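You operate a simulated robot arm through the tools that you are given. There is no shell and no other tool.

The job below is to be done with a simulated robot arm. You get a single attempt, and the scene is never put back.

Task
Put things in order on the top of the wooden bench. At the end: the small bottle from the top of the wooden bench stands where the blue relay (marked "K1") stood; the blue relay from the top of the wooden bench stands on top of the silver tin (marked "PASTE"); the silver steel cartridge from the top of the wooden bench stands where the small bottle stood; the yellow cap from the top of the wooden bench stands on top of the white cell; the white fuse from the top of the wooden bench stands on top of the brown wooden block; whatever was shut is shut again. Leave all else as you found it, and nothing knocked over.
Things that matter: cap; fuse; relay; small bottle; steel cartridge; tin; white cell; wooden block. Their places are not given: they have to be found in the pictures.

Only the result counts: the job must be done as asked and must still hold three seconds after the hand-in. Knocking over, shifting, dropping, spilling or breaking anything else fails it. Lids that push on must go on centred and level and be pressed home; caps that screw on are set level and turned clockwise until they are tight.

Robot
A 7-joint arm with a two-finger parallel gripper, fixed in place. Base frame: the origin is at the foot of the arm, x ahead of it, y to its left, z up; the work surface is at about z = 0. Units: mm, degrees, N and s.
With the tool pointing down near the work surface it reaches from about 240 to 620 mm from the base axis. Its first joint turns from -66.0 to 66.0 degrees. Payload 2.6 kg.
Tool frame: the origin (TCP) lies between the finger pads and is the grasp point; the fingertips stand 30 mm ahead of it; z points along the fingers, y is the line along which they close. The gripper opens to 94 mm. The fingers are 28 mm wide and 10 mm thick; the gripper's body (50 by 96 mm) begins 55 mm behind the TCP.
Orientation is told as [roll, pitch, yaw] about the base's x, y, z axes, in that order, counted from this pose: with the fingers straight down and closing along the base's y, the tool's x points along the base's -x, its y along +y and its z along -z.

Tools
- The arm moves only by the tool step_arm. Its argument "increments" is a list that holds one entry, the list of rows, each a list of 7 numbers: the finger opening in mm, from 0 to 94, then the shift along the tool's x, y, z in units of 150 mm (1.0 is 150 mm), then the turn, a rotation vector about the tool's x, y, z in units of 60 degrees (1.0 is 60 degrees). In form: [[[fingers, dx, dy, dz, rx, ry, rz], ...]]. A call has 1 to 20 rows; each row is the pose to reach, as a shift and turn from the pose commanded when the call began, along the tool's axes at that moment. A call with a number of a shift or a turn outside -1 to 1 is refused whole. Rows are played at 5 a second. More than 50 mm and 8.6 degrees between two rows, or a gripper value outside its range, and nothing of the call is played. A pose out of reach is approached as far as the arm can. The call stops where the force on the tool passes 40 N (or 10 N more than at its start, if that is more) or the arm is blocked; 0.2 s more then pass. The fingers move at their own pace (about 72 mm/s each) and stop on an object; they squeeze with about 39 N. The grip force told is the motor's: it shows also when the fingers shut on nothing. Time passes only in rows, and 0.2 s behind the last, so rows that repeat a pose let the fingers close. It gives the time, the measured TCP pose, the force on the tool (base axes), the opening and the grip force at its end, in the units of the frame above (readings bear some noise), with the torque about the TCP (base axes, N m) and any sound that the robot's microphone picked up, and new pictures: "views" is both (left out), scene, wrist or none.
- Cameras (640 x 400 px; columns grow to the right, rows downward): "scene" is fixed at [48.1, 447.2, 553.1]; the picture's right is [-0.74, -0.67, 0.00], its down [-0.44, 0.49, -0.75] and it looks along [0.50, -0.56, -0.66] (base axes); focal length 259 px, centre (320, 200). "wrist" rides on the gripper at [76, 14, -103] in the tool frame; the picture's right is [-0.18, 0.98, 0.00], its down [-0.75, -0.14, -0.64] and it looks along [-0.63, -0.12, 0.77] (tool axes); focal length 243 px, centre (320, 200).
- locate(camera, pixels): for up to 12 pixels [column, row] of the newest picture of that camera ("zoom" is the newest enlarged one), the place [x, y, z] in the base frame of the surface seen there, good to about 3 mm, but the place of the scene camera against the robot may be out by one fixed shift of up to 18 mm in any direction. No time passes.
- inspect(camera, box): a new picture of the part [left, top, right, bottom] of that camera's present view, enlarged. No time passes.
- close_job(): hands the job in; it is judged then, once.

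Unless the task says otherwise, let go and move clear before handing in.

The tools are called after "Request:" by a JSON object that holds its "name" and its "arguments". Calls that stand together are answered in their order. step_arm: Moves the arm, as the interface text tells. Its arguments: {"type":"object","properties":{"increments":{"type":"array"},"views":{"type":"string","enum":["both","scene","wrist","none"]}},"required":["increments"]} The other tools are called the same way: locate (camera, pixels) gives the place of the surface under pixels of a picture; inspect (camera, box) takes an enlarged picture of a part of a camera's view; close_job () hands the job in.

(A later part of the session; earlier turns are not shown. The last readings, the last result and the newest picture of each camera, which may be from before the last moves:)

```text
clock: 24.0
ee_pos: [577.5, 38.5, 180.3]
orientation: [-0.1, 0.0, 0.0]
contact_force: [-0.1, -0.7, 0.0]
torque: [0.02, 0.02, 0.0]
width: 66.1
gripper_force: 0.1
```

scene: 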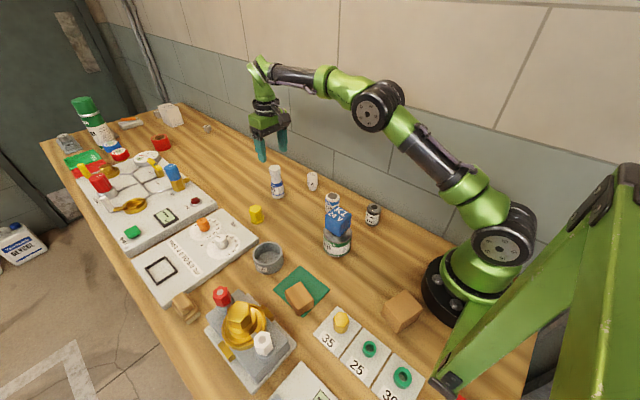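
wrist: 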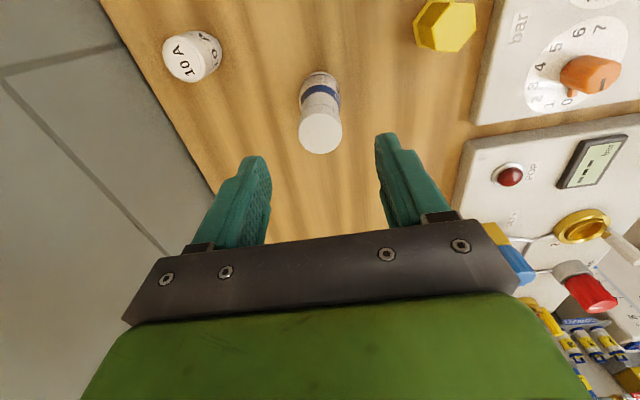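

The bottle stands upright at the relay's old place, with its cap top at wrist (321,133). I'll measure it together with the fuse and yellow cap, both visible here.

Request:
{"name": "locate", "arguments": {"camera": "wrist", "pixels": [[321, 133], [300, 134], [342, 131], [184, 62], [165, 60], [200, 64], [182, 45], [210, 48], [446, 25], [455, 28], [430, 20], [474, 25]]}}

Request:
{"name": "inspect", "arguments": {"camera": "wrist", "box": [400, 0, 496, 60]}}

Request:
{"name": "inspect", "arguments": {"camera": "wrist", "box": [145, 20, 241, 90]}}

```text
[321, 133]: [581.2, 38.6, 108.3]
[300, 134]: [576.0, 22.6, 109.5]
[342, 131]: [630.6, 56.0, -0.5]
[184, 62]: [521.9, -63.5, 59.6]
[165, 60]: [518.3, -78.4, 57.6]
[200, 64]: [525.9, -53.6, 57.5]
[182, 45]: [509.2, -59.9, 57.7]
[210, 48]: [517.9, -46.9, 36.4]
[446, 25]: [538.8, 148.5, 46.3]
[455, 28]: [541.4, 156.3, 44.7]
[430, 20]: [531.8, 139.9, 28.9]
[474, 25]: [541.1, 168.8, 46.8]
```

```text
6.67 times, centred on (448, 30) of wrist
```

zoom: 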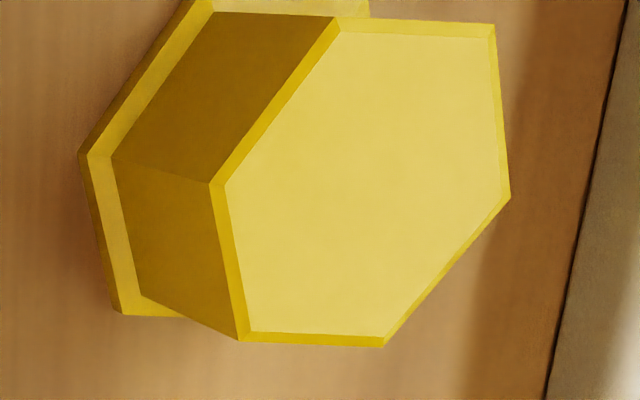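

```text
5.71 times, centred on (193, 55) of wrist
```

zoom: 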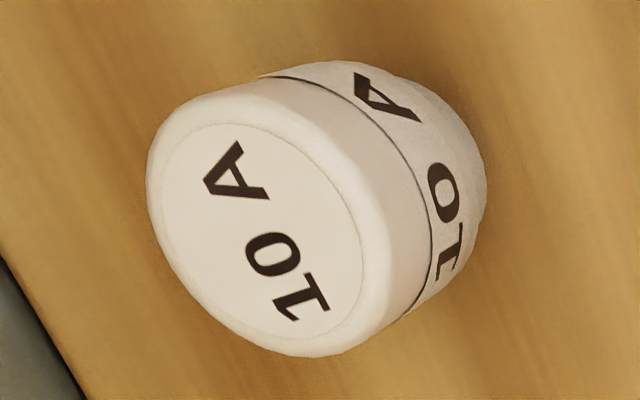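

The bottle's centre reads about (579.5, 38), within a couple of mm of the relay's old place. Next I'll view the yellow hex cap near (534,154) for its yaw.

Request:
{"name": "step_arm", "arguments": {"increments": [[[94, 0.13, 0.195, 0, 0, 0, 0], [94, 0.26, 0.39, 0, 0, 0, 0], [94, 0.39, 0.585, 0, 0, 0, 0], [94, 0.523, 0.782, 0.1, 0, 0, 0], [94, 0.523, 0.782, 0.2, 0, 0, 0], [94, 0.523, 0.782, 0.2, 0, 0, 0]]], "views": "both"}}

```text
clock: 25.4
ee_pos: [499.3, 154.0, 148.7]
orientation: [-0.1, 0.0, 0.0]
contact_force: [-0.3, 0.6, 0.4]
torque: [0.0, 0.02, 0.02]
width: 94.0
gripper_force: 0.0
```

scene: 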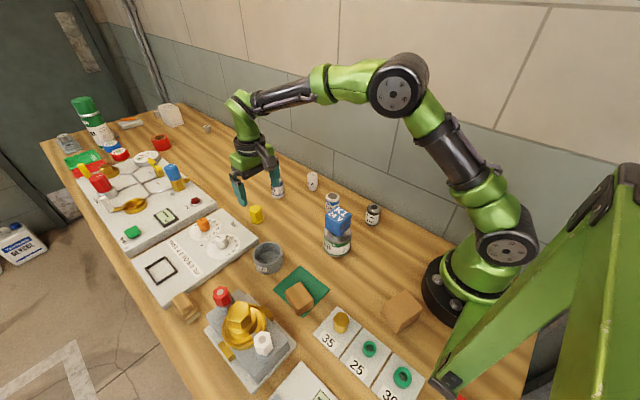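
wrist: 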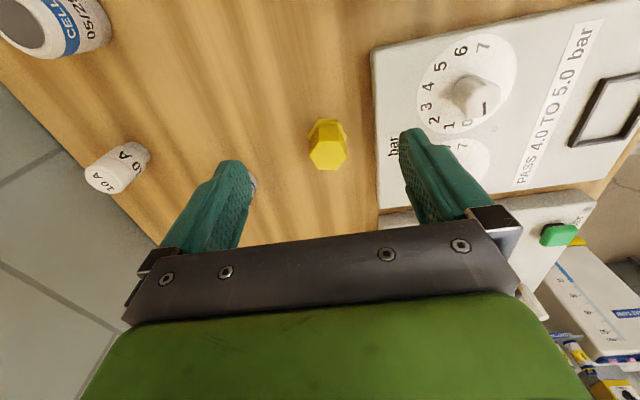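

Request:
{"name": "inspect", "arguments": {"camera": "wrist", "box": [290, 110, 370, 180]}}

```text
5.71 times, centred on (330, 145) of wrist
```

zoom: 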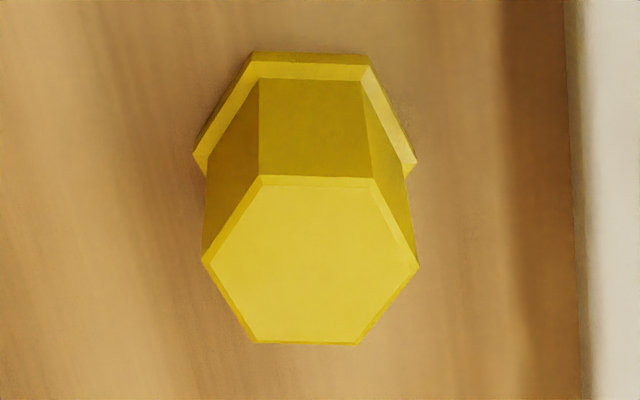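

Request:
{"name": "locate", "arguments": {"camera": "zoom", "pixels": [[265, 182], [372, 184], [412, 266], [355, 340], [258, 338], [209, 262], [310, 262], [262, 90], [366, 92], [258, 62], [368, 64], [311, 130]]}}

```text
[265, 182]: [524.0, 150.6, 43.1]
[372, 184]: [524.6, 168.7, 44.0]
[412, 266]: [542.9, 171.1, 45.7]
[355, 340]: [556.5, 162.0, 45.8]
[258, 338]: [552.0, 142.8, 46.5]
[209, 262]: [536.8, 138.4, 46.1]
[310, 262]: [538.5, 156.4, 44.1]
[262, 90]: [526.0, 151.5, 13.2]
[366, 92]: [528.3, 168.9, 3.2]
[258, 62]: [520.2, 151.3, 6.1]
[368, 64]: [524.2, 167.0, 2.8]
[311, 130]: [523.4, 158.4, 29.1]
```

The cap's hex corners average to a centre of about (539.5,155.6), with face normals at about 49°, 109° and 169°. The gauge panel lies close on the +y side, so I'll measure its edge and height before choosing the finger direction.

Request:
{"name": "locate", "arguments": {"camera": "wrist", "pixels": [[378, 200], [382, 205], [376, 120], [380, 125], [373, 55], [380, 60], [384, 160], [379, 160], [328, 155], [333, 122], [311, 135], [346, 137]]}}

Request:
{"name": "inspect", "arguments": {"camera": "scene", "box": [215, 185, 295, 245]}}

```text
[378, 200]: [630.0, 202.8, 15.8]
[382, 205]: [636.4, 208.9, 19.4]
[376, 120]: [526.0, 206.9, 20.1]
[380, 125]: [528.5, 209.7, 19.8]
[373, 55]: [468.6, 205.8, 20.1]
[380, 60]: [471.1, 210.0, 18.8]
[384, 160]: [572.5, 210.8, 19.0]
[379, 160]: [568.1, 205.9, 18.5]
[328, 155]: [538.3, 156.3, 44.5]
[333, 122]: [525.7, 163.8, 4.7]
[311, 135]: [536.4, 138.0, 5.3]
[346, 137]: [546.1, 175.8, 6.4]
```

```text
6.67 times, centred on (255, 215) of scene
```

zoom: 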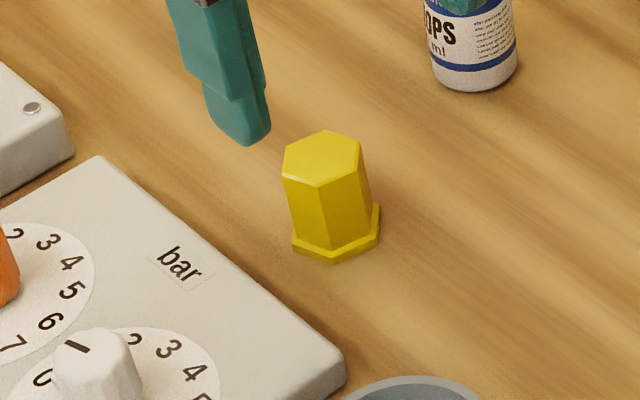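

The panel edge is at y≈205.5 and z≈20, so closing at yaw +17° with a 54 mm opening clears it by about 9 mm. I'll move above the cap at (540,156) and turn.

Request:
{"name": "step_arm", "arguments": {"increments": [[[54, -0.1, 0.005, 0.1, 0, 0, -0.1], [54, -0.2, 0.01, 0.2, 0, 0, -0.2], [54, -0.267, 0.013, 0.3, 0, 0, -0.288], [54, -0.267, 0.013, 0.3, 0, 0, -0.288]]], "views": "wrist"}}

```text
clock: 26.4
ee_pos: [540.2, 156.0, 106.2]
orientation: [0.0, 0.0, 17.3]
contact_force: [-0.4, -0.2, 0.8]
torque: [-0.01, 0.01, 0.04]
width: 53.8
gripper_force: 0.1
```

wrist: 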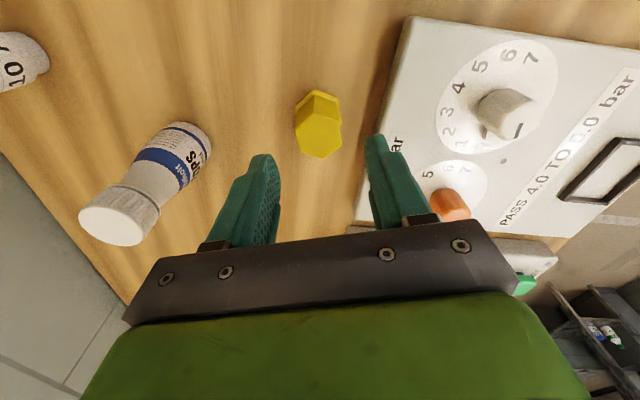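

Request:
{"name": "inspect", "arguments": {"camera": "wrist", "box": [280, 80, 360, 170]}}

```text
4.44 times, centred on (320, 125) of wrist
```

zoom: 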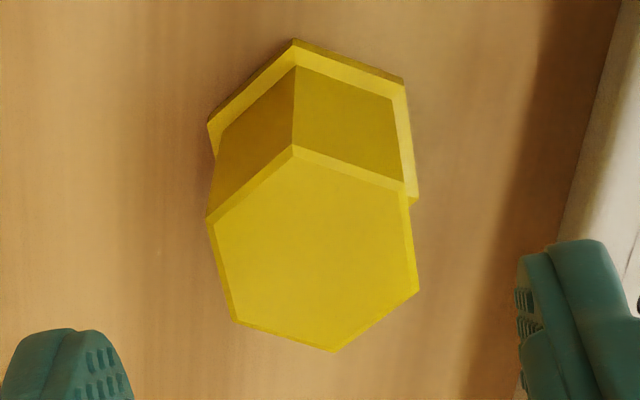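

The left and right flats line up with the finger faces, and the cap sits at the point beneath the TCP. I'll descend to z≈43 and close.

Request:
{"name": "step_arm", "arguments": {"increments": [[[54, 0, 0, 0.2, 0, 0, 0], [54, 0, 0, 0.35, 0, 0, 0], [54, 0, 0, 0.415, 0, 0, 0], [54, 0, 0, 0.415, 0, 0, 0], [0, 0, 0, 0.415, 0, 0, 0], [0, 0, 0, 0.415, 0, 0, 0], [0, 0, 0, 0.415, 0, 0, 0]]], "views": "both"}}

```text
clock: 28.0
ee_pos: [540.3, 156.6, 43.8]
orientation: [0.1, 0.0, 17.3]
contact_force: [-0.2, 0.2, 1.4]
torque: [0.01, -0.01, 0.01]
width: 35.5
gripper_force: 39.4
```

scene: 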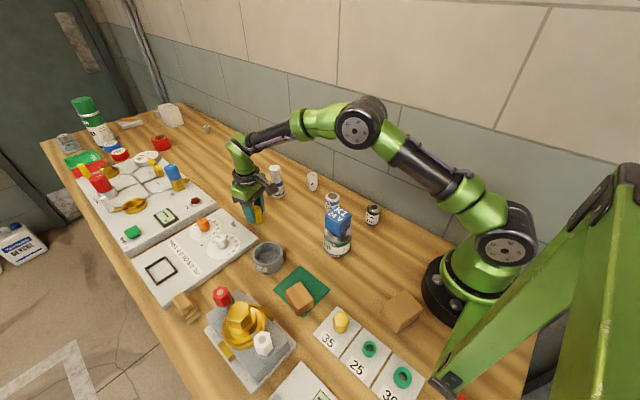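
wrist: 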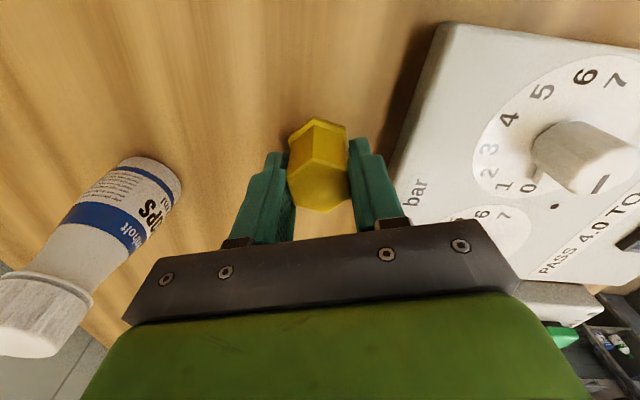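

The cap is gripped at 35.5 mm. I'll lift it and turn the wrist back to yaw 0.

Request:
{"name": "step_arm", "arguments": {"increments": [[[0, 0, 0, -0.1, 0, 0, 0], [0, 0, 0, -0.3, 0, 0, 0], [0, 0, 0, -0.55, 0, 0, 0.1], [0, 0, 0, -0.8, 0, 0, 0.2], [0, 0, 0, -0.9, 0, 0, 0.288], [0, 0, 0, -0.9, 0, 0, 0.288]]], "views": "wrist"}}

```text
clock: 29.4
ee_pos: [540.6, 157.3, 179.4]
orientation: [0.1, -0.1, 0.0]
contact_force: [-0.7, -1.0, -0.2]
torque: [0.01, 0.01, 0.02]
width: 35.6
gripper_force: 38.7
```

wrist: 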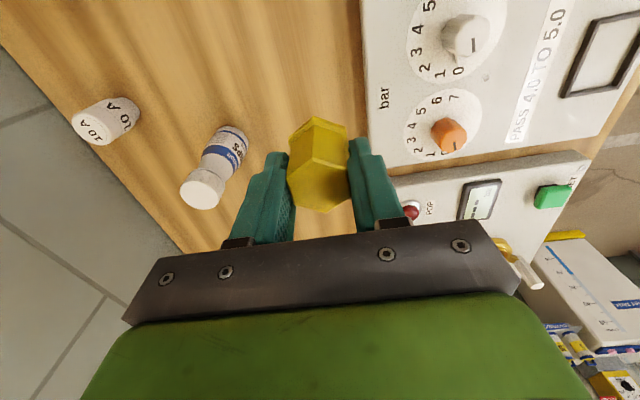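

The cap is held firmly (width 35.6). I'll carry it over toward the white cell and stop where the cell's top is visible.

Request:
{"name": "step_arm", "arguments": {"increments": [[[0, 0.15, -0.2, 0, 0, 0, 0], [0, 0.3, -0.45, 0, 0, 0, 0], [0, 0.45, -0.7, 0, 0, 0, 0], [0, 0.6, -0.9, 0, 0, 0, 0]]], "views": "none"}}

Request:
{"name": "step_arm", "arguments": {"increments": [[[0, 0.1, -0.135, 0, 0, 0, 0], [0, 0.2, -0.273, 0, 0, 0, 0], [0, 0.2, -0.273, 0, 0, 0, 0]]], "views": "both"}}

```text
clock: 30.4
ee_pos: [449.9, 22.2, 179.4]
orientation: [0.0, 0.0, 0.1]
contact_force: [0.0, 0.5, -1.4]
torque: [-0.01, -0.01, 0.01]
width: 35.7
gripper_force: 38.8
```

```text
clock: 31.2
ee_pos: [419.4, -20.1, 181.5]
orientation: [0.0, 0.0, 0.0]
contact_force: [0.7, 0.8, -1.3]
torque: [-0.04, -0.01, -0.03]
width: 35.4
gripper_force: 38.9
```

scene: 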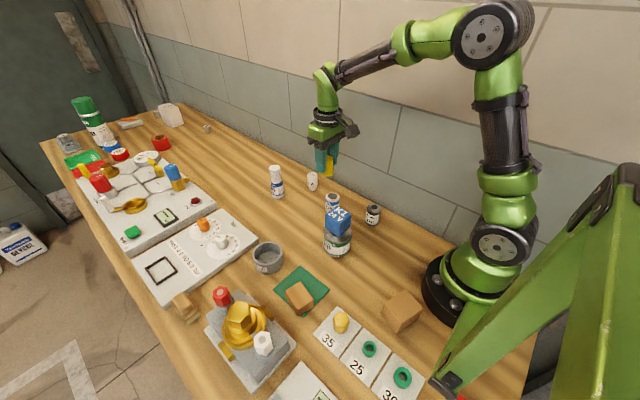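
wrist: 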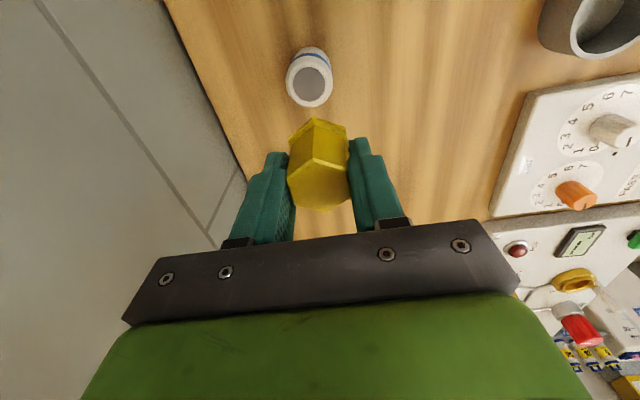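

Request:
{"name": "inspect", "arguments": {"camera": "wrist", "box": [270, 40, 350, 116]}}

Request:
{"name": "inspect", "arguments": {"camera": "scene", "box": [300, 140, 360, 220]}}

Request:
{"name": "locate", "arguments": {"camera": "wrist", "pixels": [[310, 84], [297, 84], [324, 84], [310, 70], [310, 97], [290, 82], [330, 82], [310, 63], [310, 104], [312, 52]]}}

```text
5.26 times, centred on (310, 78) of wrist
```

zoom: 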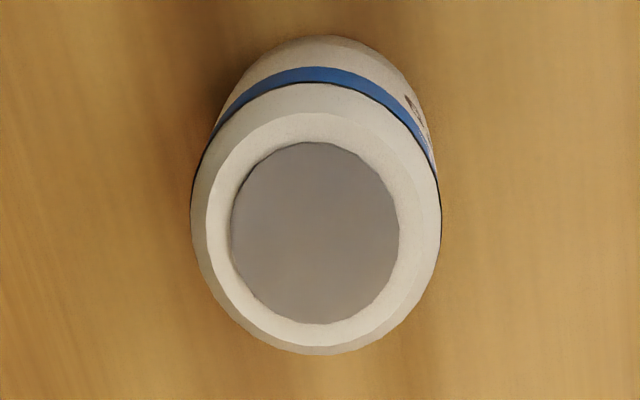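

```text
5.00 times, centred on (330, 180) of scene
```

zoom: 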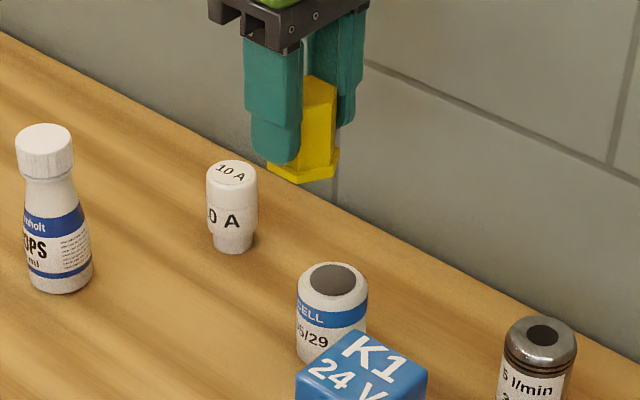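

```text
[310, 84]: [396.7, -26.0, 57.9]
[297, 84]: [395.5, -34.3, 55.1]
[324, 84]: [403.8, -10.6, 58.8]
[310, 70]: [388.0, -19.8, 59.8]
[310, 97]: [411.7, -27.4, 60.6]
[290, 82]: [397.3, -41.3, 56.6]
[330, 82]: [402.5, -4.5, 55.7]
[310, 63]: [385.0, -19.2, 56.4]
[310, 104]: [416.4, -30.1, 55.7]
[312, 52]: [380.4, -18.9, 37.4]
```

The cell's top centre works out to about (400,-23.5) at z≈58.5. I'll move the cap over it, staying about 20 mm above.

Request:
{"name": "step_arm", "arguments": {"increments": [[[0, 0.133, -0.023, 0, 0, 0, 0], [0, 0.133, -0.023, 0.2, 0, 0, 0], [0, 0.133, -0.023, 0.353, 0, 0, 0], [0, 0.133, -0.023, 0.353, 0, 0, 0]]], "views": "both"}}

```text
clock: 32.2
ee_pos: [401.9, -22.2, 125.1]
orientation: [0.0, -0.1, 0.0]
contact_force: [0.2, 0.5, 0.7]
torque: [0.03, 0.01, -0.01]
width: 35.6
gripper_force: 39.0
```

scene: 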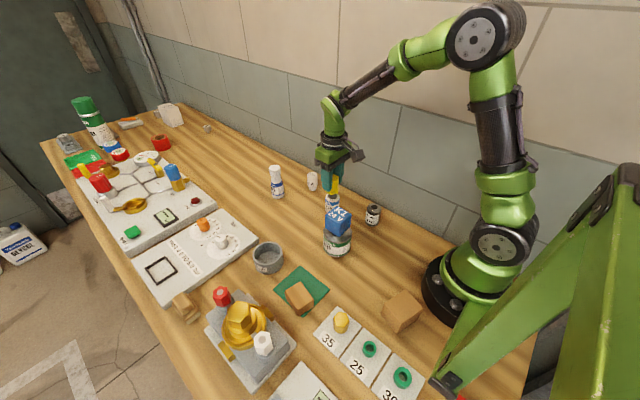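
wrist: 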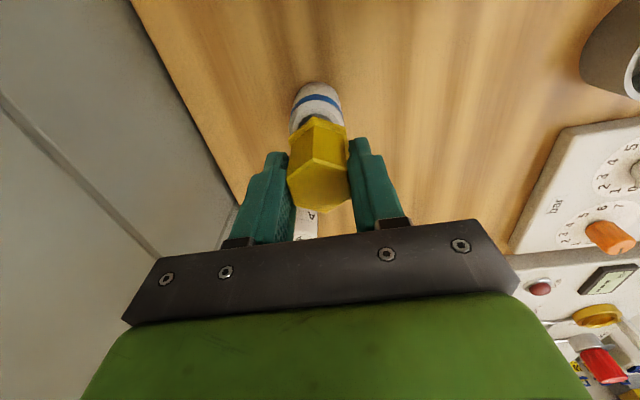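

Request:
{"name": "inspect", "arguments": {"camera": "wrist", "box": [270, 70, 370, 150]}}

Request:
{"name": "inspect", "arguments": {"camera": "scene", "box": [305, 165, 365, 220]}}

```text
5.00 times, centred on (320, 110) of wrist
```

zoom: 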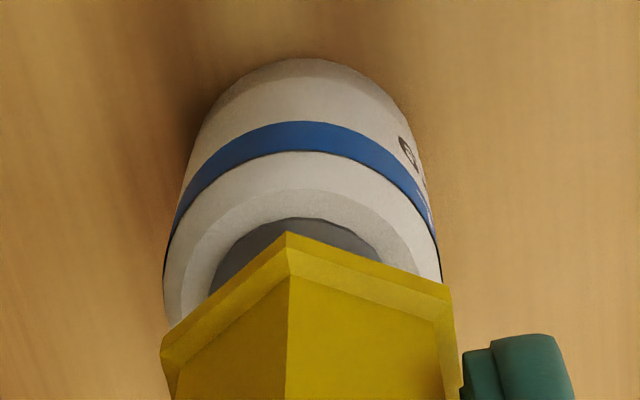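

```text
7.27 times, centred on (335, 192) of scene
```

zoom: 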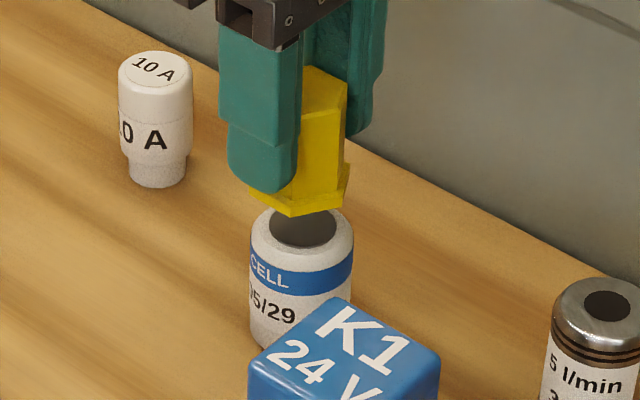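

The cap hovers over the cell, and both views hint the cell is about 2 mm further toward -y. I'll measure the cell's visible body from here to confirm.

Request:
{"name": "locate", "arguments": {"camera": "wrist", "pixels": [[316, 86], [316, 90], [316, 94], [316, 98], [316, 102], [300, 100], [330, 100], [292, 112], [342, 116], [291, 120], [343, 120], [317, 115]]}}

Request:
{"name": "locate", "arguments": {"camera": "zoom", "pixels": [[304, 230], [275, 225], [335, 225], [303, 244], [258, 240], [348, 240], [268, 300], [300, 290], [345, 290], [150, 70], [125, 75], [185, 75]]}}

```text
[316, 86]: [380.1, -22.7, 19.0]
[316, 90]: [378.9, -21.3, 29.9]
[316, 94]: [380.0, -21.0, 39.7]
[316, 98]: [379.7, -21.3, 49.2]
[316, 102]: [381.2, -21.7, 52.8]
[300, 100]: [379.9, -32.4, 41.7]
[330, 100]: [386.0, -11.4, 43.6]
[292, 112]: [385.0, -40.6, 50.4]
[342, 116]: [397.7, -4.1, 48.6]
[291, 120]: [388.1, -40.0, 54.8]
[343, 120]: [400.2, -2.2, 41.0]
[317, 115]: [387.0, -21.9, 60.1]
```

```text
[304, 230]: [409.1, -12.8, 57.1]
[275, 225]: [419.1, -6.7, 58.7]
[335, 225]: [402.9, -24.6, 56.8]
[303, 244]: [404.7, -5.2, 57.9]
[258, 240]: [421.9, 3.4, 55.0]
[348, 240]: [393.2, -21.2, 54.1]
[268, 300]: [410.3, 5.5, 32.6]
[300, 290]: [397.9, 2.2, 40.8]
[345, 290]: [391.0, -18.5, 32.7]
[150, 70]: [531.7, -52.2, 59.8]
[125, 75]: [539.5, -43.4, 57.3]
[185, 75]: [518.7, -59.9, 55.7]
```

The body points fit a circle centred at about (399,-24.5), so I'll nudge by about (-0.7,-1.2) mm and lower to just above contact.

Request:
{"name": "step_arm", "arguments": {"increments": [[[0, 0.005, -0.008, 0.06, 0, 0, 0], [0, 0.005, -0.008, 0.12, 0, 0, 0], [0, 0.005, -0.008, 0.14, 0, 0, 0], [0, 0.005, -0.008, 0.14, 0, 0, 0]]], "views": "scene"}}

Request:
{"name": "inspect", "arguments": {"camera": "scene", "box": [305, 165, 365, 220]}}

Request:
{"name": "inspect", "arguments": {"camera": "wrist", "box": [270, 70, 370, 150]}}

```text
clock: 33.2
ee_pos: [399.5, -23.8, 104.6]
orientation: [0.0, 0.1, 0.0]
contact_force: [-0.4, -0.5, 0.0]
torque: [0.01, -0.01, 0.04]
width: 35.5
gripper_force: 39.2
```

scene: 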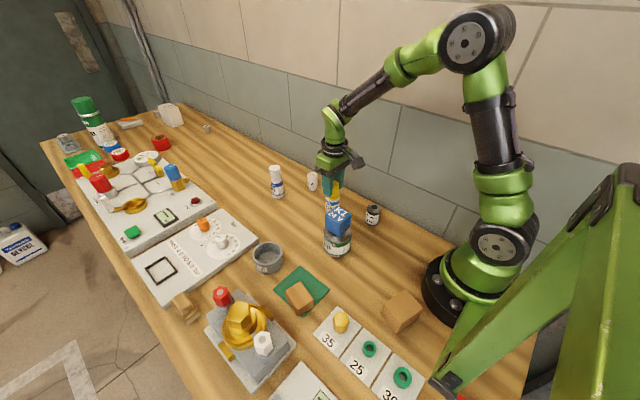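

```text
7.27 times, centred on (335, 192) of scene
```

zoom: 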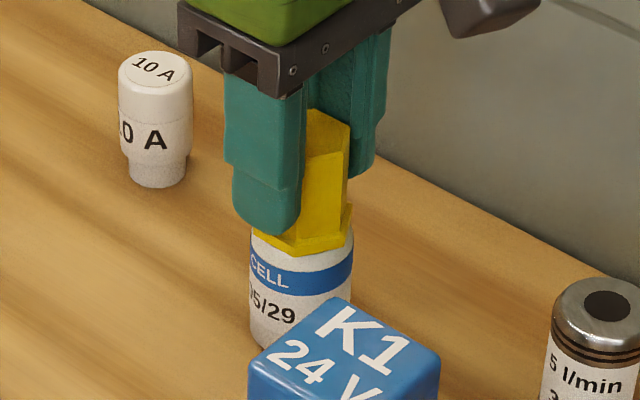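

```text
5.00 times, centred on (320, 110) of wrist
```

zoom: 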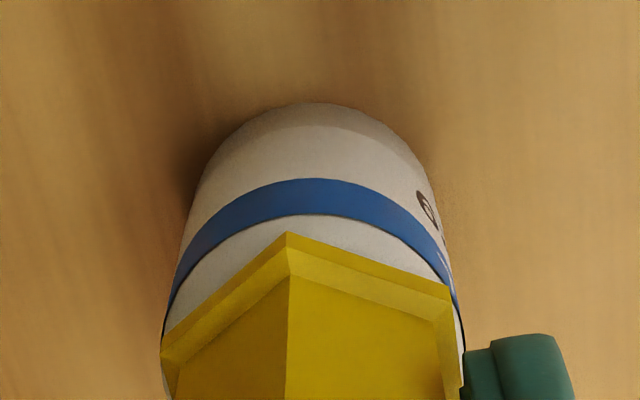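

The cap's flange (160–455) matches the cell (162–465) in the wrist zoom, and the scene zoom agrees. I'll lower by small steps to contact.

Request:
{"name": "step_arm", "arguments": {"increments": [[[0, 0, 0, 0.007, 0, 0, 0], [0, 0, 0, 0.013, 0, 0, 0], [0, 0, 0, 0.013, 0, 0, 0]]], "views": "none"}}

```text
clock: 34.0
ee_pos: [400.3, -23.1, 102.9]
orientation: [0.0, 0.0, 0.1]
contact_force: [-0.1, 0.5, -0.6]
torque: [0.02, -0.01, -0.02]
width: 35.9
gripper_force: 39.1
```

Request:
{"name": "step_arm", "arguments": {"increments": [[[0, 0, 0, 0.005, 0, 0, 0], [0, 0, 0, 0.009, 0, 0, 0], [0, 0, 0, 0.009, 0, 0, 0]]], "views": "none"}}

```text
clock: 34.8
ee_pos: [399.3, -23.8, 101.5]
orientation: [-0.1, 0.1, -0.1]
contact_force: [-0.4, 0.3, 2.5]
torque: [-0.05, -0.02, -0.02]
width: 35.6
gripper_force: 39.5
```

Request:
{"name": "step_arm", "arguments": {"increments": [[[0, 0, 0, 0.003, 0, 0, 0], [0, 0, 0, 0.003, 0, 0, 0]]], "views": "none"}}

```text
clock: 35.4
ee_pos: [400.5, -23.6, 101.4]
orientation: [-0.1, -0.1, 0.0]
contact_force: [-2.0, 1.1, 11.5]
torque: [0.04, 0.15, -0.05]
width: 35.6
gripper_force: 39.1
```

Contact is confirmed at 11.5 N. I'll ease off slightly, open and rise straight up.

Request:
{"name": "step_arm", "arguments": {"increments": [[[0, 0, 0, -0.002, 0, 0, 0], [44, 0, 0, -0.002, 0, 0, 0], [54, 0, 0, -0.002, 0, 0, 0], [60, 0, 0, -0.002, 0, 0, 0], [60, 0, 0, -0.1, 0, 0, 0], [60, 0, 0, -0.3, 0, 0, 0], [60, 0, 0, -0.55, 0, 0, 0], [60, 0, 0, -0.8, 0, 0, 0], [60, 0, 0, -0.8, 0, 0, 0]]], "views": "both"}}

Request:
{"name": "inspect", "arguments": {"camera": "scene", "box": [305, 165, 365, 220]}}

```text
clock: 37.4
ee_pos: [400.4, -21.3, 221.3]
orientation: [0.1, -0.1, 0.0]
contact_force: [-0.6, 0.9, 0.1]
torque: [-0.01, -0.03, 0.0]
width: 59.9
gripper_force: 0.1
```

scene: 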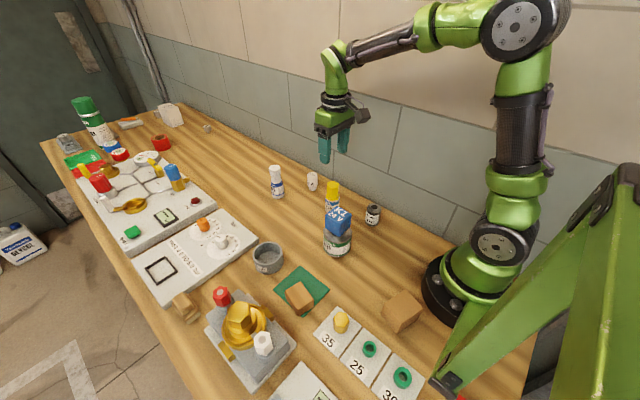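
wrist: 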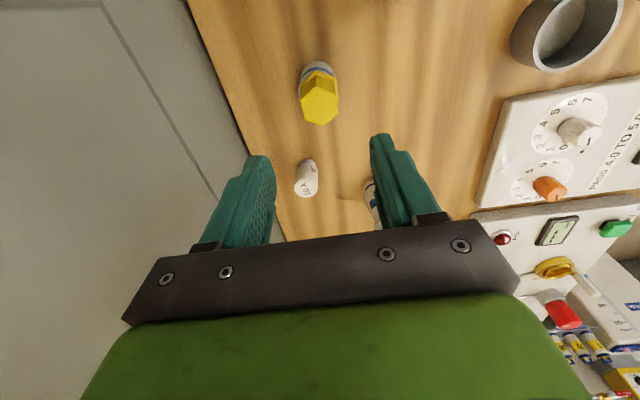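

```text
7.27 times, centred on (335, 192) of scene
```

zoom: 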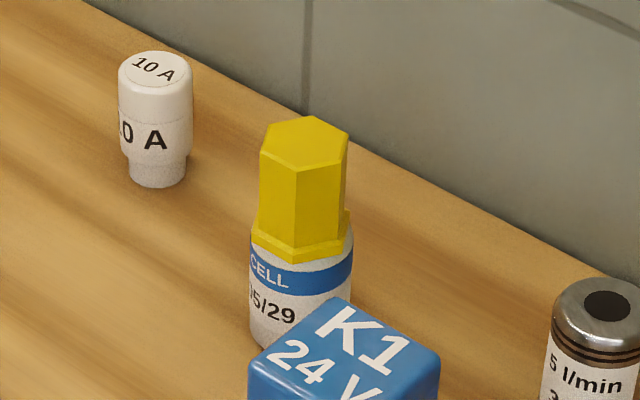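

The yellow cap stands level and centred on the cell. Next is the fuse, seen at wrist (306,178). I'll move closer to measure it.

Request:
{"name": "step_arm", "arguments": {"increments": [[[94, -0.2, -0.08, 0, 0, 0, 0], [94, -0.4, -0.17, 0.1, 0, 0, 0], [94, -0.537, -0.249, 0.25, 0, 0, 0], [94, -0.537, -0.249, 0.333, 0, 0, 0], [94, -0.537, -0.249, 0.333, 0, 0, 0]]], "views": "both"}}

Request:
{"name": "inspect", "arguments": {"camera": "wrist", "box": [280, 100, 380, 180]}}

```text
clock: 38.6
ee_pos: [479.3, -61.0, 170.3]
orientation: [0.2, -0.1, 0.0]
contact_force: [-0.5, 0.7, -1.0]
torque: [0.0, 0.02, 0.0]
width: 93.9
gripper_force: 0.1
```

scene: 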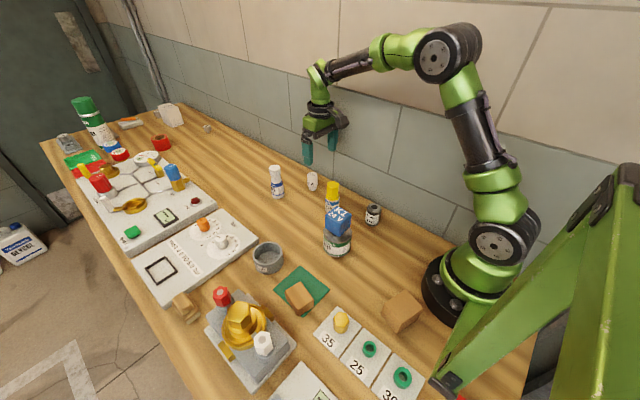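
wrist: 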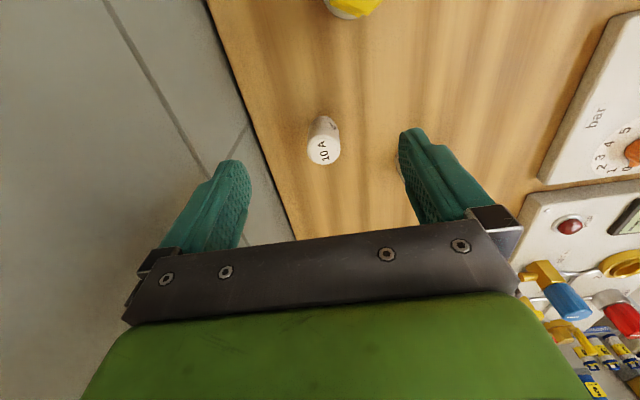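

```text
5.00 times, centred on (330, 140) of wrist
```

zoom: 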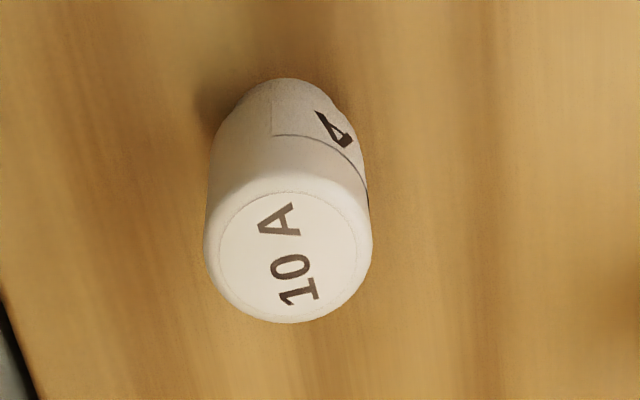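

Request:
{"name": "locate", "arguments": {"camera": "zoom", "pixels": [[288, 250], [212, 240], [368, 245], [288, 180], [290, 318], [240, 195], [335, 200], [240, 300], [340, 300], [280, 140], [285, 100], [286, 84]]}}

Request:
{"name": "locate", "arguments": {"camera": "wrist", "pixels": [[262, 160], [275, 200], [285, 230], [250, 120], [240, 120], [230, 80], [240, 140], [325, 150]]}}

```text
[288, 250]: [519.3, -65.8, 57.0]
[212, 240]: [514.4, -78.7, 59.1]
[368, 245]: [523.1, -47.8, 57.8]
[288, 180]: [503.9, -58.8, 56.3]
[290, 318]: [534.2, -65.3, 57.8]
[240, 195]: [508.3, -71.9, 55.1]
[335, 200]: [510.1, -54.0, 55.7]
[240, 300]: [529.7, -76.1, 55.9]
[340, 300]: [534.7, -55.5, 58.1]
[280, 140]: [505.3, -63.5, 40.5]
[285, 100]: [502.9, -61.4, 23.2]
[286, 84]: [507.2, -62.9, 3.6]
```

```text
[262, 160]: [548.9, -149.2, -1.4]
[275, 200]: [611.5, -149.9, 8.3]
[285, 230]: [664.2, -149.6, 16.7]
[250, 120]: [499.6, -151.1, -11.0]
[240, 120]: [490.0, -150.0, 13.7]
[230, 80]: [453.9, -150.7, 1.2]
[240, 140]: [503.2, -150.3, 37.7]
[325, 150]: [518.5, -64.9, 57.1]
```

The fuse's top centre is about (519,-64) at z≈57.5, with a diameter of about 32, and the wall is at y≈-150. I'll move above with a 56 mm opening and check.

Request:
{"name": "step_arm", "arguments": {"increments": [[[56, -0.13, -0.007, 0.15, 0, 0, 0], [56, -0.261, -0.013, 0.3, 0, 0, 0], [56, -0.261, -0.013, 0.4, 0, 0, 0], [56, -0.261, -0.013, 0.4, 0, 0, 0]]], "views": "wrist"}}

Request:
{"name": "inspect", "arguments": {"camera": "wrist", "box": [270, 80, 370, 180]}}

```text
clock: 39.6
ee_pos: [519.5, -62.9, 111.4]
orientation: [0.0, 0.1, -0.1]
contact_force: [-0.2, -0.9, 0.3]
torque: [0.01, 0.01, 0.01]
width: 56.4
gripper_force: 0.1
```

wrist: 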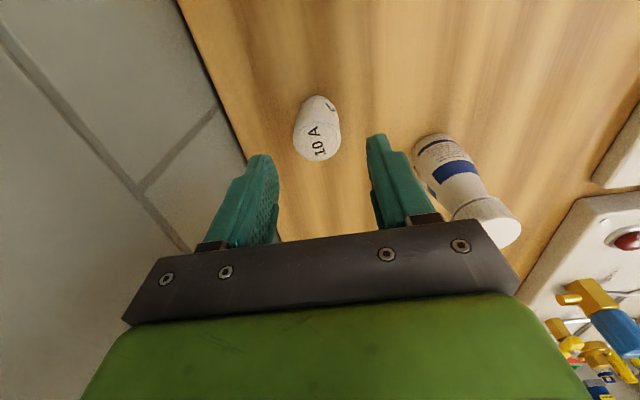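

```text
4.00 times, centred on (320, 130) of wrist
```

zoom: 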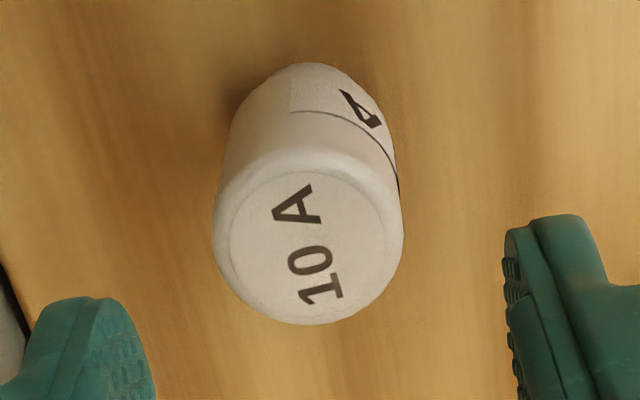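

The fuse is within about 1–2 mm of centred between the fingers. I'll nudge 1 mm in -y, descend to z≈47 and close on its wide upper part.

Request:
{"name": "step_arm", "arguments": {"increments": [[[56, 0, -0.006, 0.2, 0, 0, 0], [56, 0, -0.006, 0.35, 0, 0, 0], [56, 0, -0.006, 0.421, 0, 0, 0], [56, 0, -0.006, 0.421, 0, 0, 0], [0, 0, -0.006, 0.421, 0, 0, 0], [0, 0, -0.006, 0.421, 0, 0, 0], [0, 0, -0.006, 0.421, 0, 0, 0]]], "views": "both"}}

```text
clock: 41.2
ee_pos: [519.0, -65.3, 49.6]
orientation: [0.0, 0.0, 0.0]
contact_force: [-0.3, 0.6, -0.1]
torque: [0.0, -0.02, 0.0]
width: 32.7
gripper_force: 38.7
```

scene: 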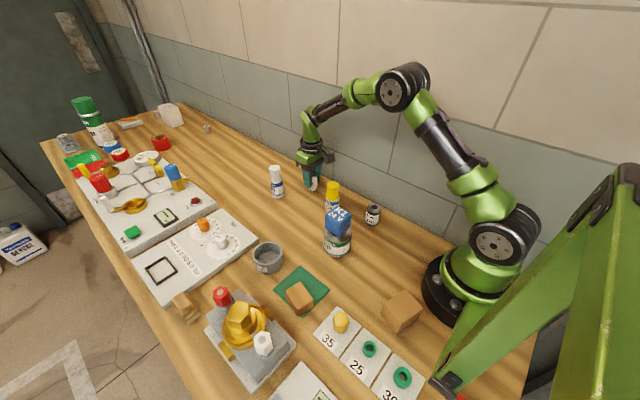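
wrist: 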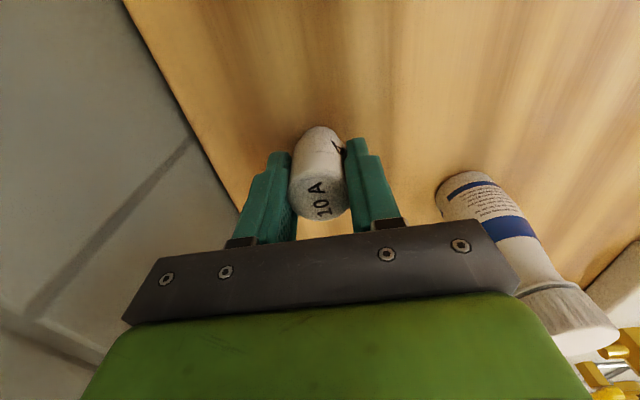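

The fuse is gripped at 32.7 mm. I'll lift it high and check the hold before carrying it to the block.

Request:
{"name": "step_arm", "arguments": {"increments": [[[0, 0, 0, -0.08, 0, 0, 0], [0, 0, 0, -0.25, 0, 0, 0], [0, 0, 0, -0.5, 0, 0, 0], [0, 0, 0, -0.75, 0, 0, 0], [0, 0, 0, -1.0, 0, 0, 0]]], "views": "wrist"}}

```text
clock: 42.4
ee_pos: [522.2, -64.4, 199.2]
orientation: [0.0, 0.0, -0.1]
contact_force: [0.4, 1.0, -0.2]
torque: [0.0, 0.01, 0.01]
width: 32.9
gripper_force: 39.0
```

wrist: 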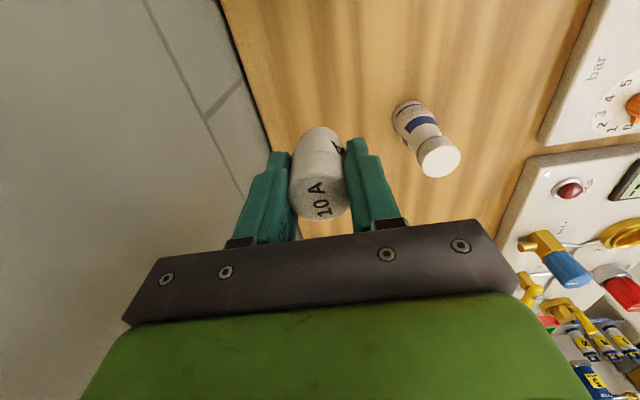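

The fuse is lifted cleanly. I'll carry it at z≈197 toward the block on the green cloth in three legs.

Request:
{"name": "step_arm", "arguments": {"increments": [[[0, 0.17, 0.228, 0, 0, 0, 0], [0, 0.34, 0.455, 0, 0, 0, 0], [0, 0.509, 0.683, 0, 0, 0, 0]]], "views": "none"}}

Request:
{"name": "step_arm", "arguments": {"increments": [[[0, 0.17, 0.228, 0, 0, 0, 0], [0, 0.34, 0.455, 0, 0, 0, 0], [0, 0.509, 0.683, 0, 0, 0, 0]]], "views": "none"}}

Request:
{"name": "step_arm", "arguments": {"increments": [[[0, 0.17, 0.228, 0, 0, 0, 0], [0, 0.34, 0.455, 0, 0, 0, 0], [0, 0.509, 0.683, 0, 0, 0, 0], [0, 0.509, 0.683, 0, 0, 0, 0]]], "views": "both"}}

```text
clock: 43.2
ee_pos: [442.4, 38.2, 196.3]
orientation: [0.1, -0.1, -0.1]
contact_force: [-1.1, 0.2, -1.3]
torque: [0.02, -0.01, 0.02]
width: 33.0
gripper_force: 38.7
```

```text
clock: 44.0
ee_pos: [366.9, 138.8, 195.9]
orientation: [0.0, 0.0, -0.1]
contact_force: [0.1, -0.5, -1.5]
torque: [0.0, -0.01, 0.03]
width: 32.9
gripper_force: 39.1
```

```text
clock: 45.0
ee_pos: [290.1, 241.9, 198.1]
orientation: [0.0, 0.1, 0.0]
contact_force: [0.1, 0.2, -0.7]
torque: [-0.01, -0.01, 0.03]
width: 32.9
gripper_force: 38.5
```

scene: 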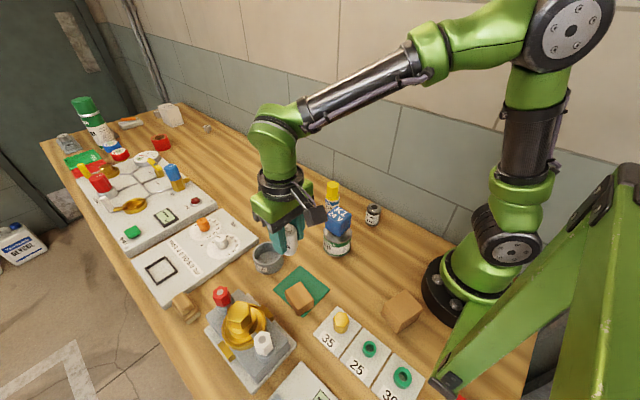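
wrist: 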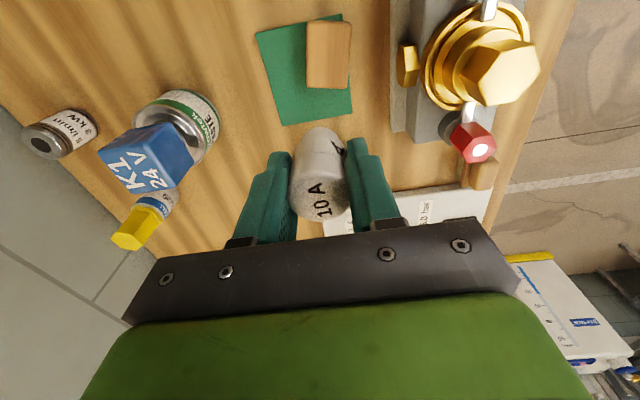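

The wooden block is at wrist (328,55) on the green cloth. I'll measure its top and the nearby valve stand.

Request:
{"name": "inspect", "arguments": {"camera": "wrist", "box": [250, 0, 410, 125]}}

Request:
{"name": "locate", "arguments": {"camera": "wrist", "pixels": [[309, 22], [351, 25], [306, 75], [350, 78], [328, 50], [330, 85], [309, 86], [347, 87], [400, 100], [400, 60], [405, 20], [395, 140]]}}

```text
3.20 times, centred on (330, 62) of wrist
```

zoom: 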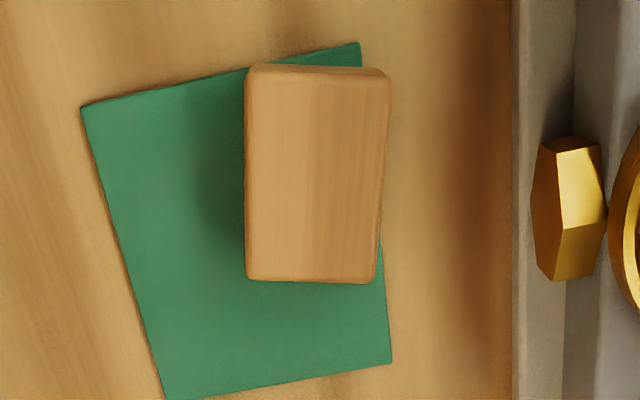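

```text
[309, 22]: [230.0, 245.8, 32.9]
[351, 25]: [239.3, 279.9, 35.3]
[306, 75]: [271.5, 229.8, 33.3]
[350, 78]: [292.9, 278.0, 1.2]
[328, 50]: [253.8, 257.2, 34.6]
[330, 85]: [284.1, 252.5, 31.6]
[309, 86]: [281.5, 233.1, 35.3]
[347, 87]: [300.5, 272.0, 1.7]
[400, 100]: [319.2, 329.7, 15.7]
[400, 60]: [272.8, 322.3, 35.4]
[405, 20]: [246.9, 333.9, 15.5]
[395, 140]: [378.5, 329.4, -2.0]
```

The block's top is about 36×53 mm, centred near (260.5,257) at z≈34. Before lowering I'll check the height of the valve stand beside it for gripper clearance.

Request:
{"name": "locate", "arguments": {"camera": "wrist", "pixels": [[500, 73], [440, 60], [408, 65], [470, 140], [490, 10], [480, 150], [450, 90], [480, 175], [380, 10], [393, 110], [329, 57], [318, 56]]}}

```text
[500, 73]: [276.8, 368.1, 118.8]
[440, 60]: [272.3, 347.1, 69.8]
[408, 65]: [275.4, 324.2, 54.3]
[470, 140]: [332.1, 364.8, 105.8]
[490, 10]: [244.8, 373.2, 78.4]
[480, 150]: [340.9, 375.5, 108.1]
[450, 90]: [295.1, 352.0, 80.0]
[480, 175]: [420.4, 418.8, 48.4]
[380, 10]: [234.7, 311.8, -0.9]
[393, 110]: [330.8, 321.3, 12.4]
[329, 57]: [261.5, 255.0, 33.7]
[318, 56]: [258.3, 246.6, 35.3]
```

The valve stand stays beyond y≈320, clear of the gripper at y≤305. The block centre reads (261,256), so I'll bring the fuse over it, hovering about 19 mm above.

Request:
{"name": "step_arm", "arguments": {"increments": [[[0, 0.193, 0.09, 0.0, 0, 0, 0], [0, 0.193, 0.09, 0.25, 0, 0, 0], [0, 0.193, 0.09, 0.5, 0, 0, 0], [0, 0.193, 0.09, 0.647, 0, 0, 0], [0, 0.193, 0.09, 0.647, 0, 0, 0]]], "views": "both"}}

Request:
{"name": "inspect", "arguments": {"camera": "scene", "box": [260, 230, 350, 320]}}

Request:
{"name": "inspect", "arguments": {"camera": "wrist", "box": [250, 40, 410, 150]}}

```text
clock: 46.2
ee_pos: [262.6, 257.6, 99.1]
orientation: [0.0, 0.0, 0.0]
contact_force: [0.5, 0.3, -1.9]
torque: [0.0, 0.01, 0.03]
width: 32.9
gripper_force: 38.6
```

scene: 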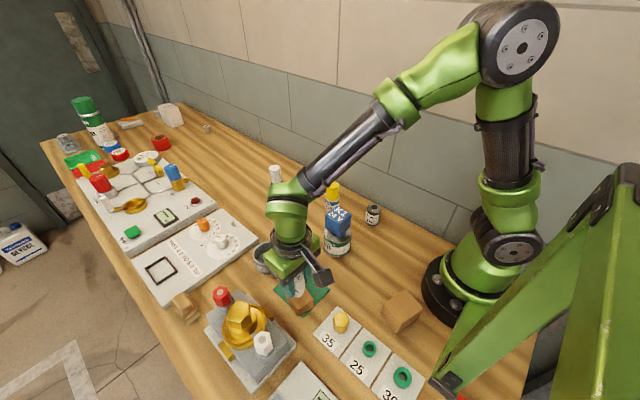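
wrist: 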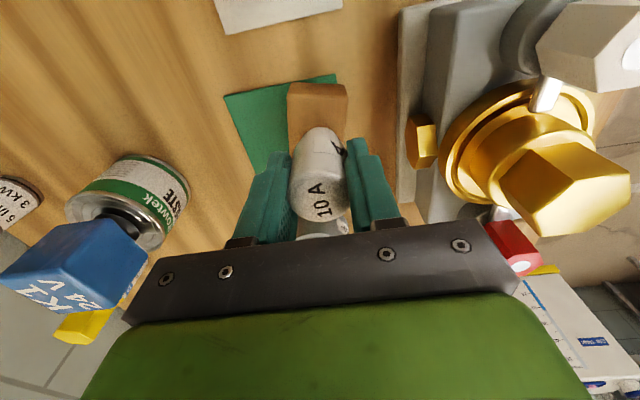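

```text
4.44 times, centred on (305, 275) of scene
```

zoom: 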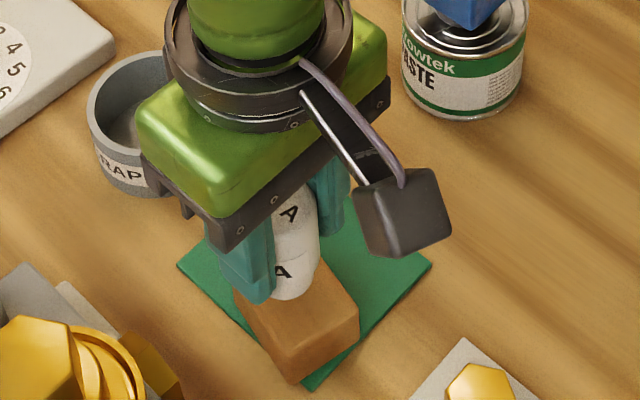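

```text
3.64 times, centred on (330, 95) of wrist
```

zoom: 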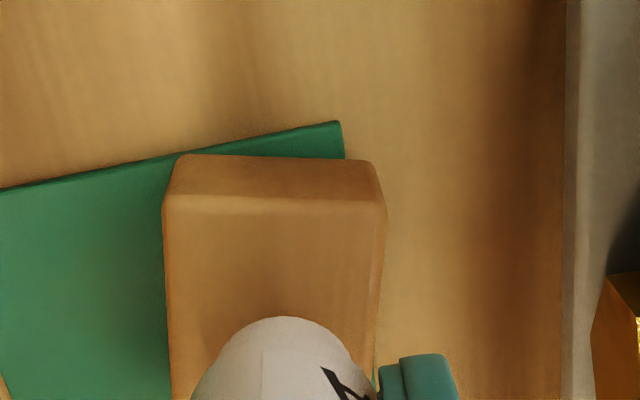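

The fuse is centred over the block: the near edge is about 27 mm away, against a half-length of about 26. I'll lower it in small steps.

Request:
{"name": "step_arm", "arguments": {"increments": [[[0, 0, 0, 0.05, 0, 0, 0], [0, 0, 0, 0.1, 0, 0, 0], [0, 0, 0, 0.115, 0, 0, 0], [0, 0, 0, 0.115, 0, 0, 0]]], "views": "none"}}

```text
clock: 47.2
ee_pos: [261.4, 257.1, 83.7]
orientation: [0.0, -0.1, 0.1]
contact_force: [-4.0, -2.2, 12.0]
torque: [-0.13, 0.13, -0.02]
width: 32.9
gripper_force: 39.1
```

Contact at 12 N and nearly centred. I'll ease off slightly, open and rise straight up.

Request:
{"name": "step_arm", "arguments": {"increments": [[[0, 0, 0, -0.003, 0, 0, 0], [42, 0, 0, -0.003, 0, 0, 0], [52, 0, 0, -0.003, 0, 0, 0], [56, 0, 0, -0.003, 0, 0, 0], [56, 0, 0, -0.1, 0, 0, 0], [56, 0, 0, -0.3, 0, 0, 0], [56, 0, 0, -0.55, 0, 0, 0], [56, 0, 0, -0.85, 0, 0, 0], [56, 0, 0, -0.85, 0, 0, 0]]], "views": "both"}}

Request:
{"name": "inspect", "arguments": {"camera": "wrist", "box": [240, 40, 400, 150]}}

Request:
{"name": "inspect", "arguments": {"camera": "scene", "box": [260, 230, 350, 320]}}

```text
clock: 49.2
ee_pos: [262.5, 256.6, 212.1]
orientation: [0.0, 0.0, 0.0]
contact_force: [-0.9, 0.3, 0.3]
torque: [-0.02, -0.06, 0.01]
width: 55.9
gripper_force: 0.0
```

scene: 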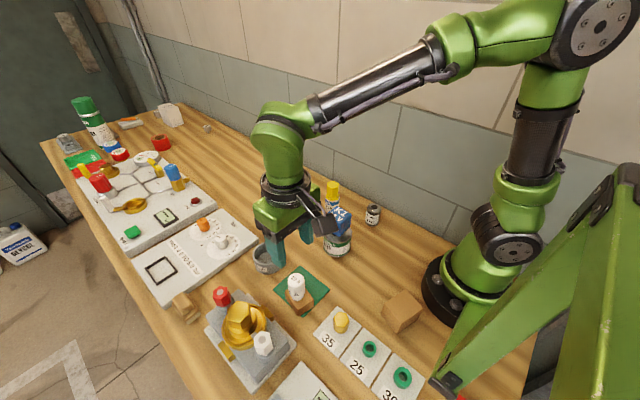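
wrist: 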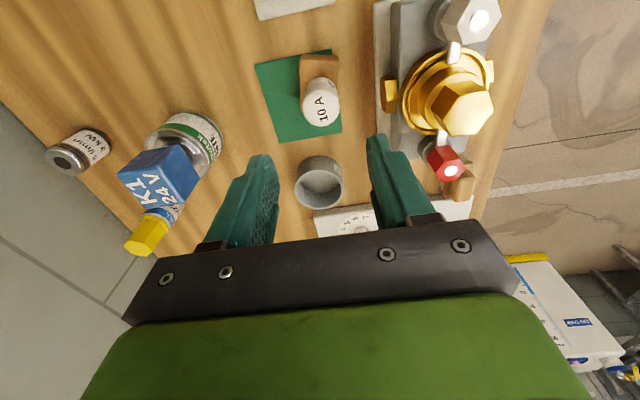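

```text
3.64 times, centred on (320, 95) of wrist
```

zoom: 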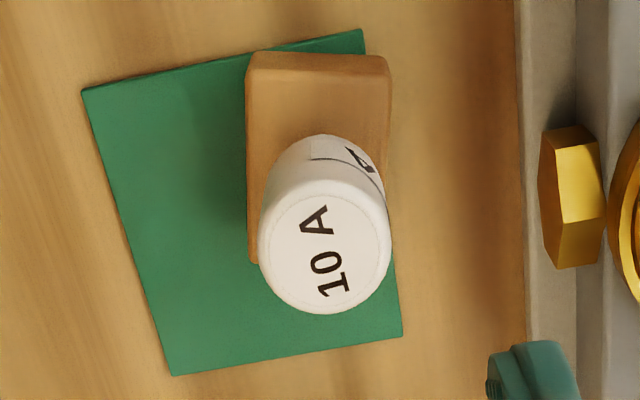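

```text
4.44 times, centred on (305, 275) of scene
```

zoom: 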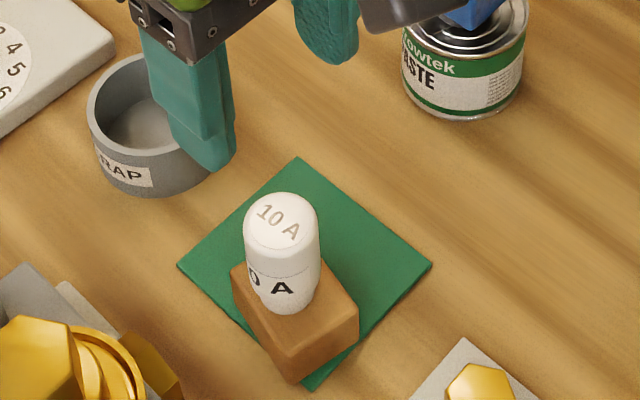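

The fuse stands on the block. I'll verify how centred it is.

Request:
{"name": "locate", "arguments": {"camera": "wrist", "pixels": [[321, 108], [304, 108], [338, 106], [321, 92], [321, 123], [302, 61], [338, 62], [320, 65], [302, 80], [303, 108], [321, 80], [336, 75]]}}

Request:
{"name": "inspect", "arguments": {"camera": "scene", "box": [275, 262, 325, 318]}}

```text
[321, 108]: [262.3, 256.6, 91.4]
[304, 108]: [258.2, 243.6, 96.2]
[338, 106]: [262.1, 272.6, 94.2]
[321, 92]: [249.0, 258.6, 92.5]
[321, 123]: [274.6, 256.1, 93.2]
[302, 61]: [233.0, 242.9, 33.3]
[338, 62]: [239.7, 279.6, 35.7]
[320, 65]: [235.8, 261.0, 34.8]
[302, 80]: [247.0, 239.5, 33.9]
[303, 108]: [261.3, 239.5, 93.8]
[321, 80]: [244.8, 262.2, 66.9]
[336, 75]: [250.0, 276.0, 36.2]
```

```text
7.14 times, centred on (300, 290) of scene
```

zoom: 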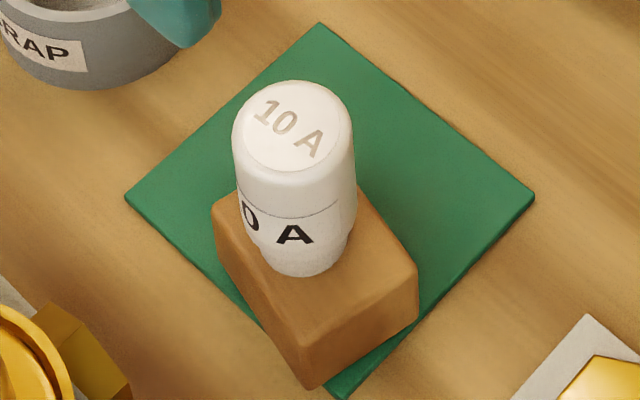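

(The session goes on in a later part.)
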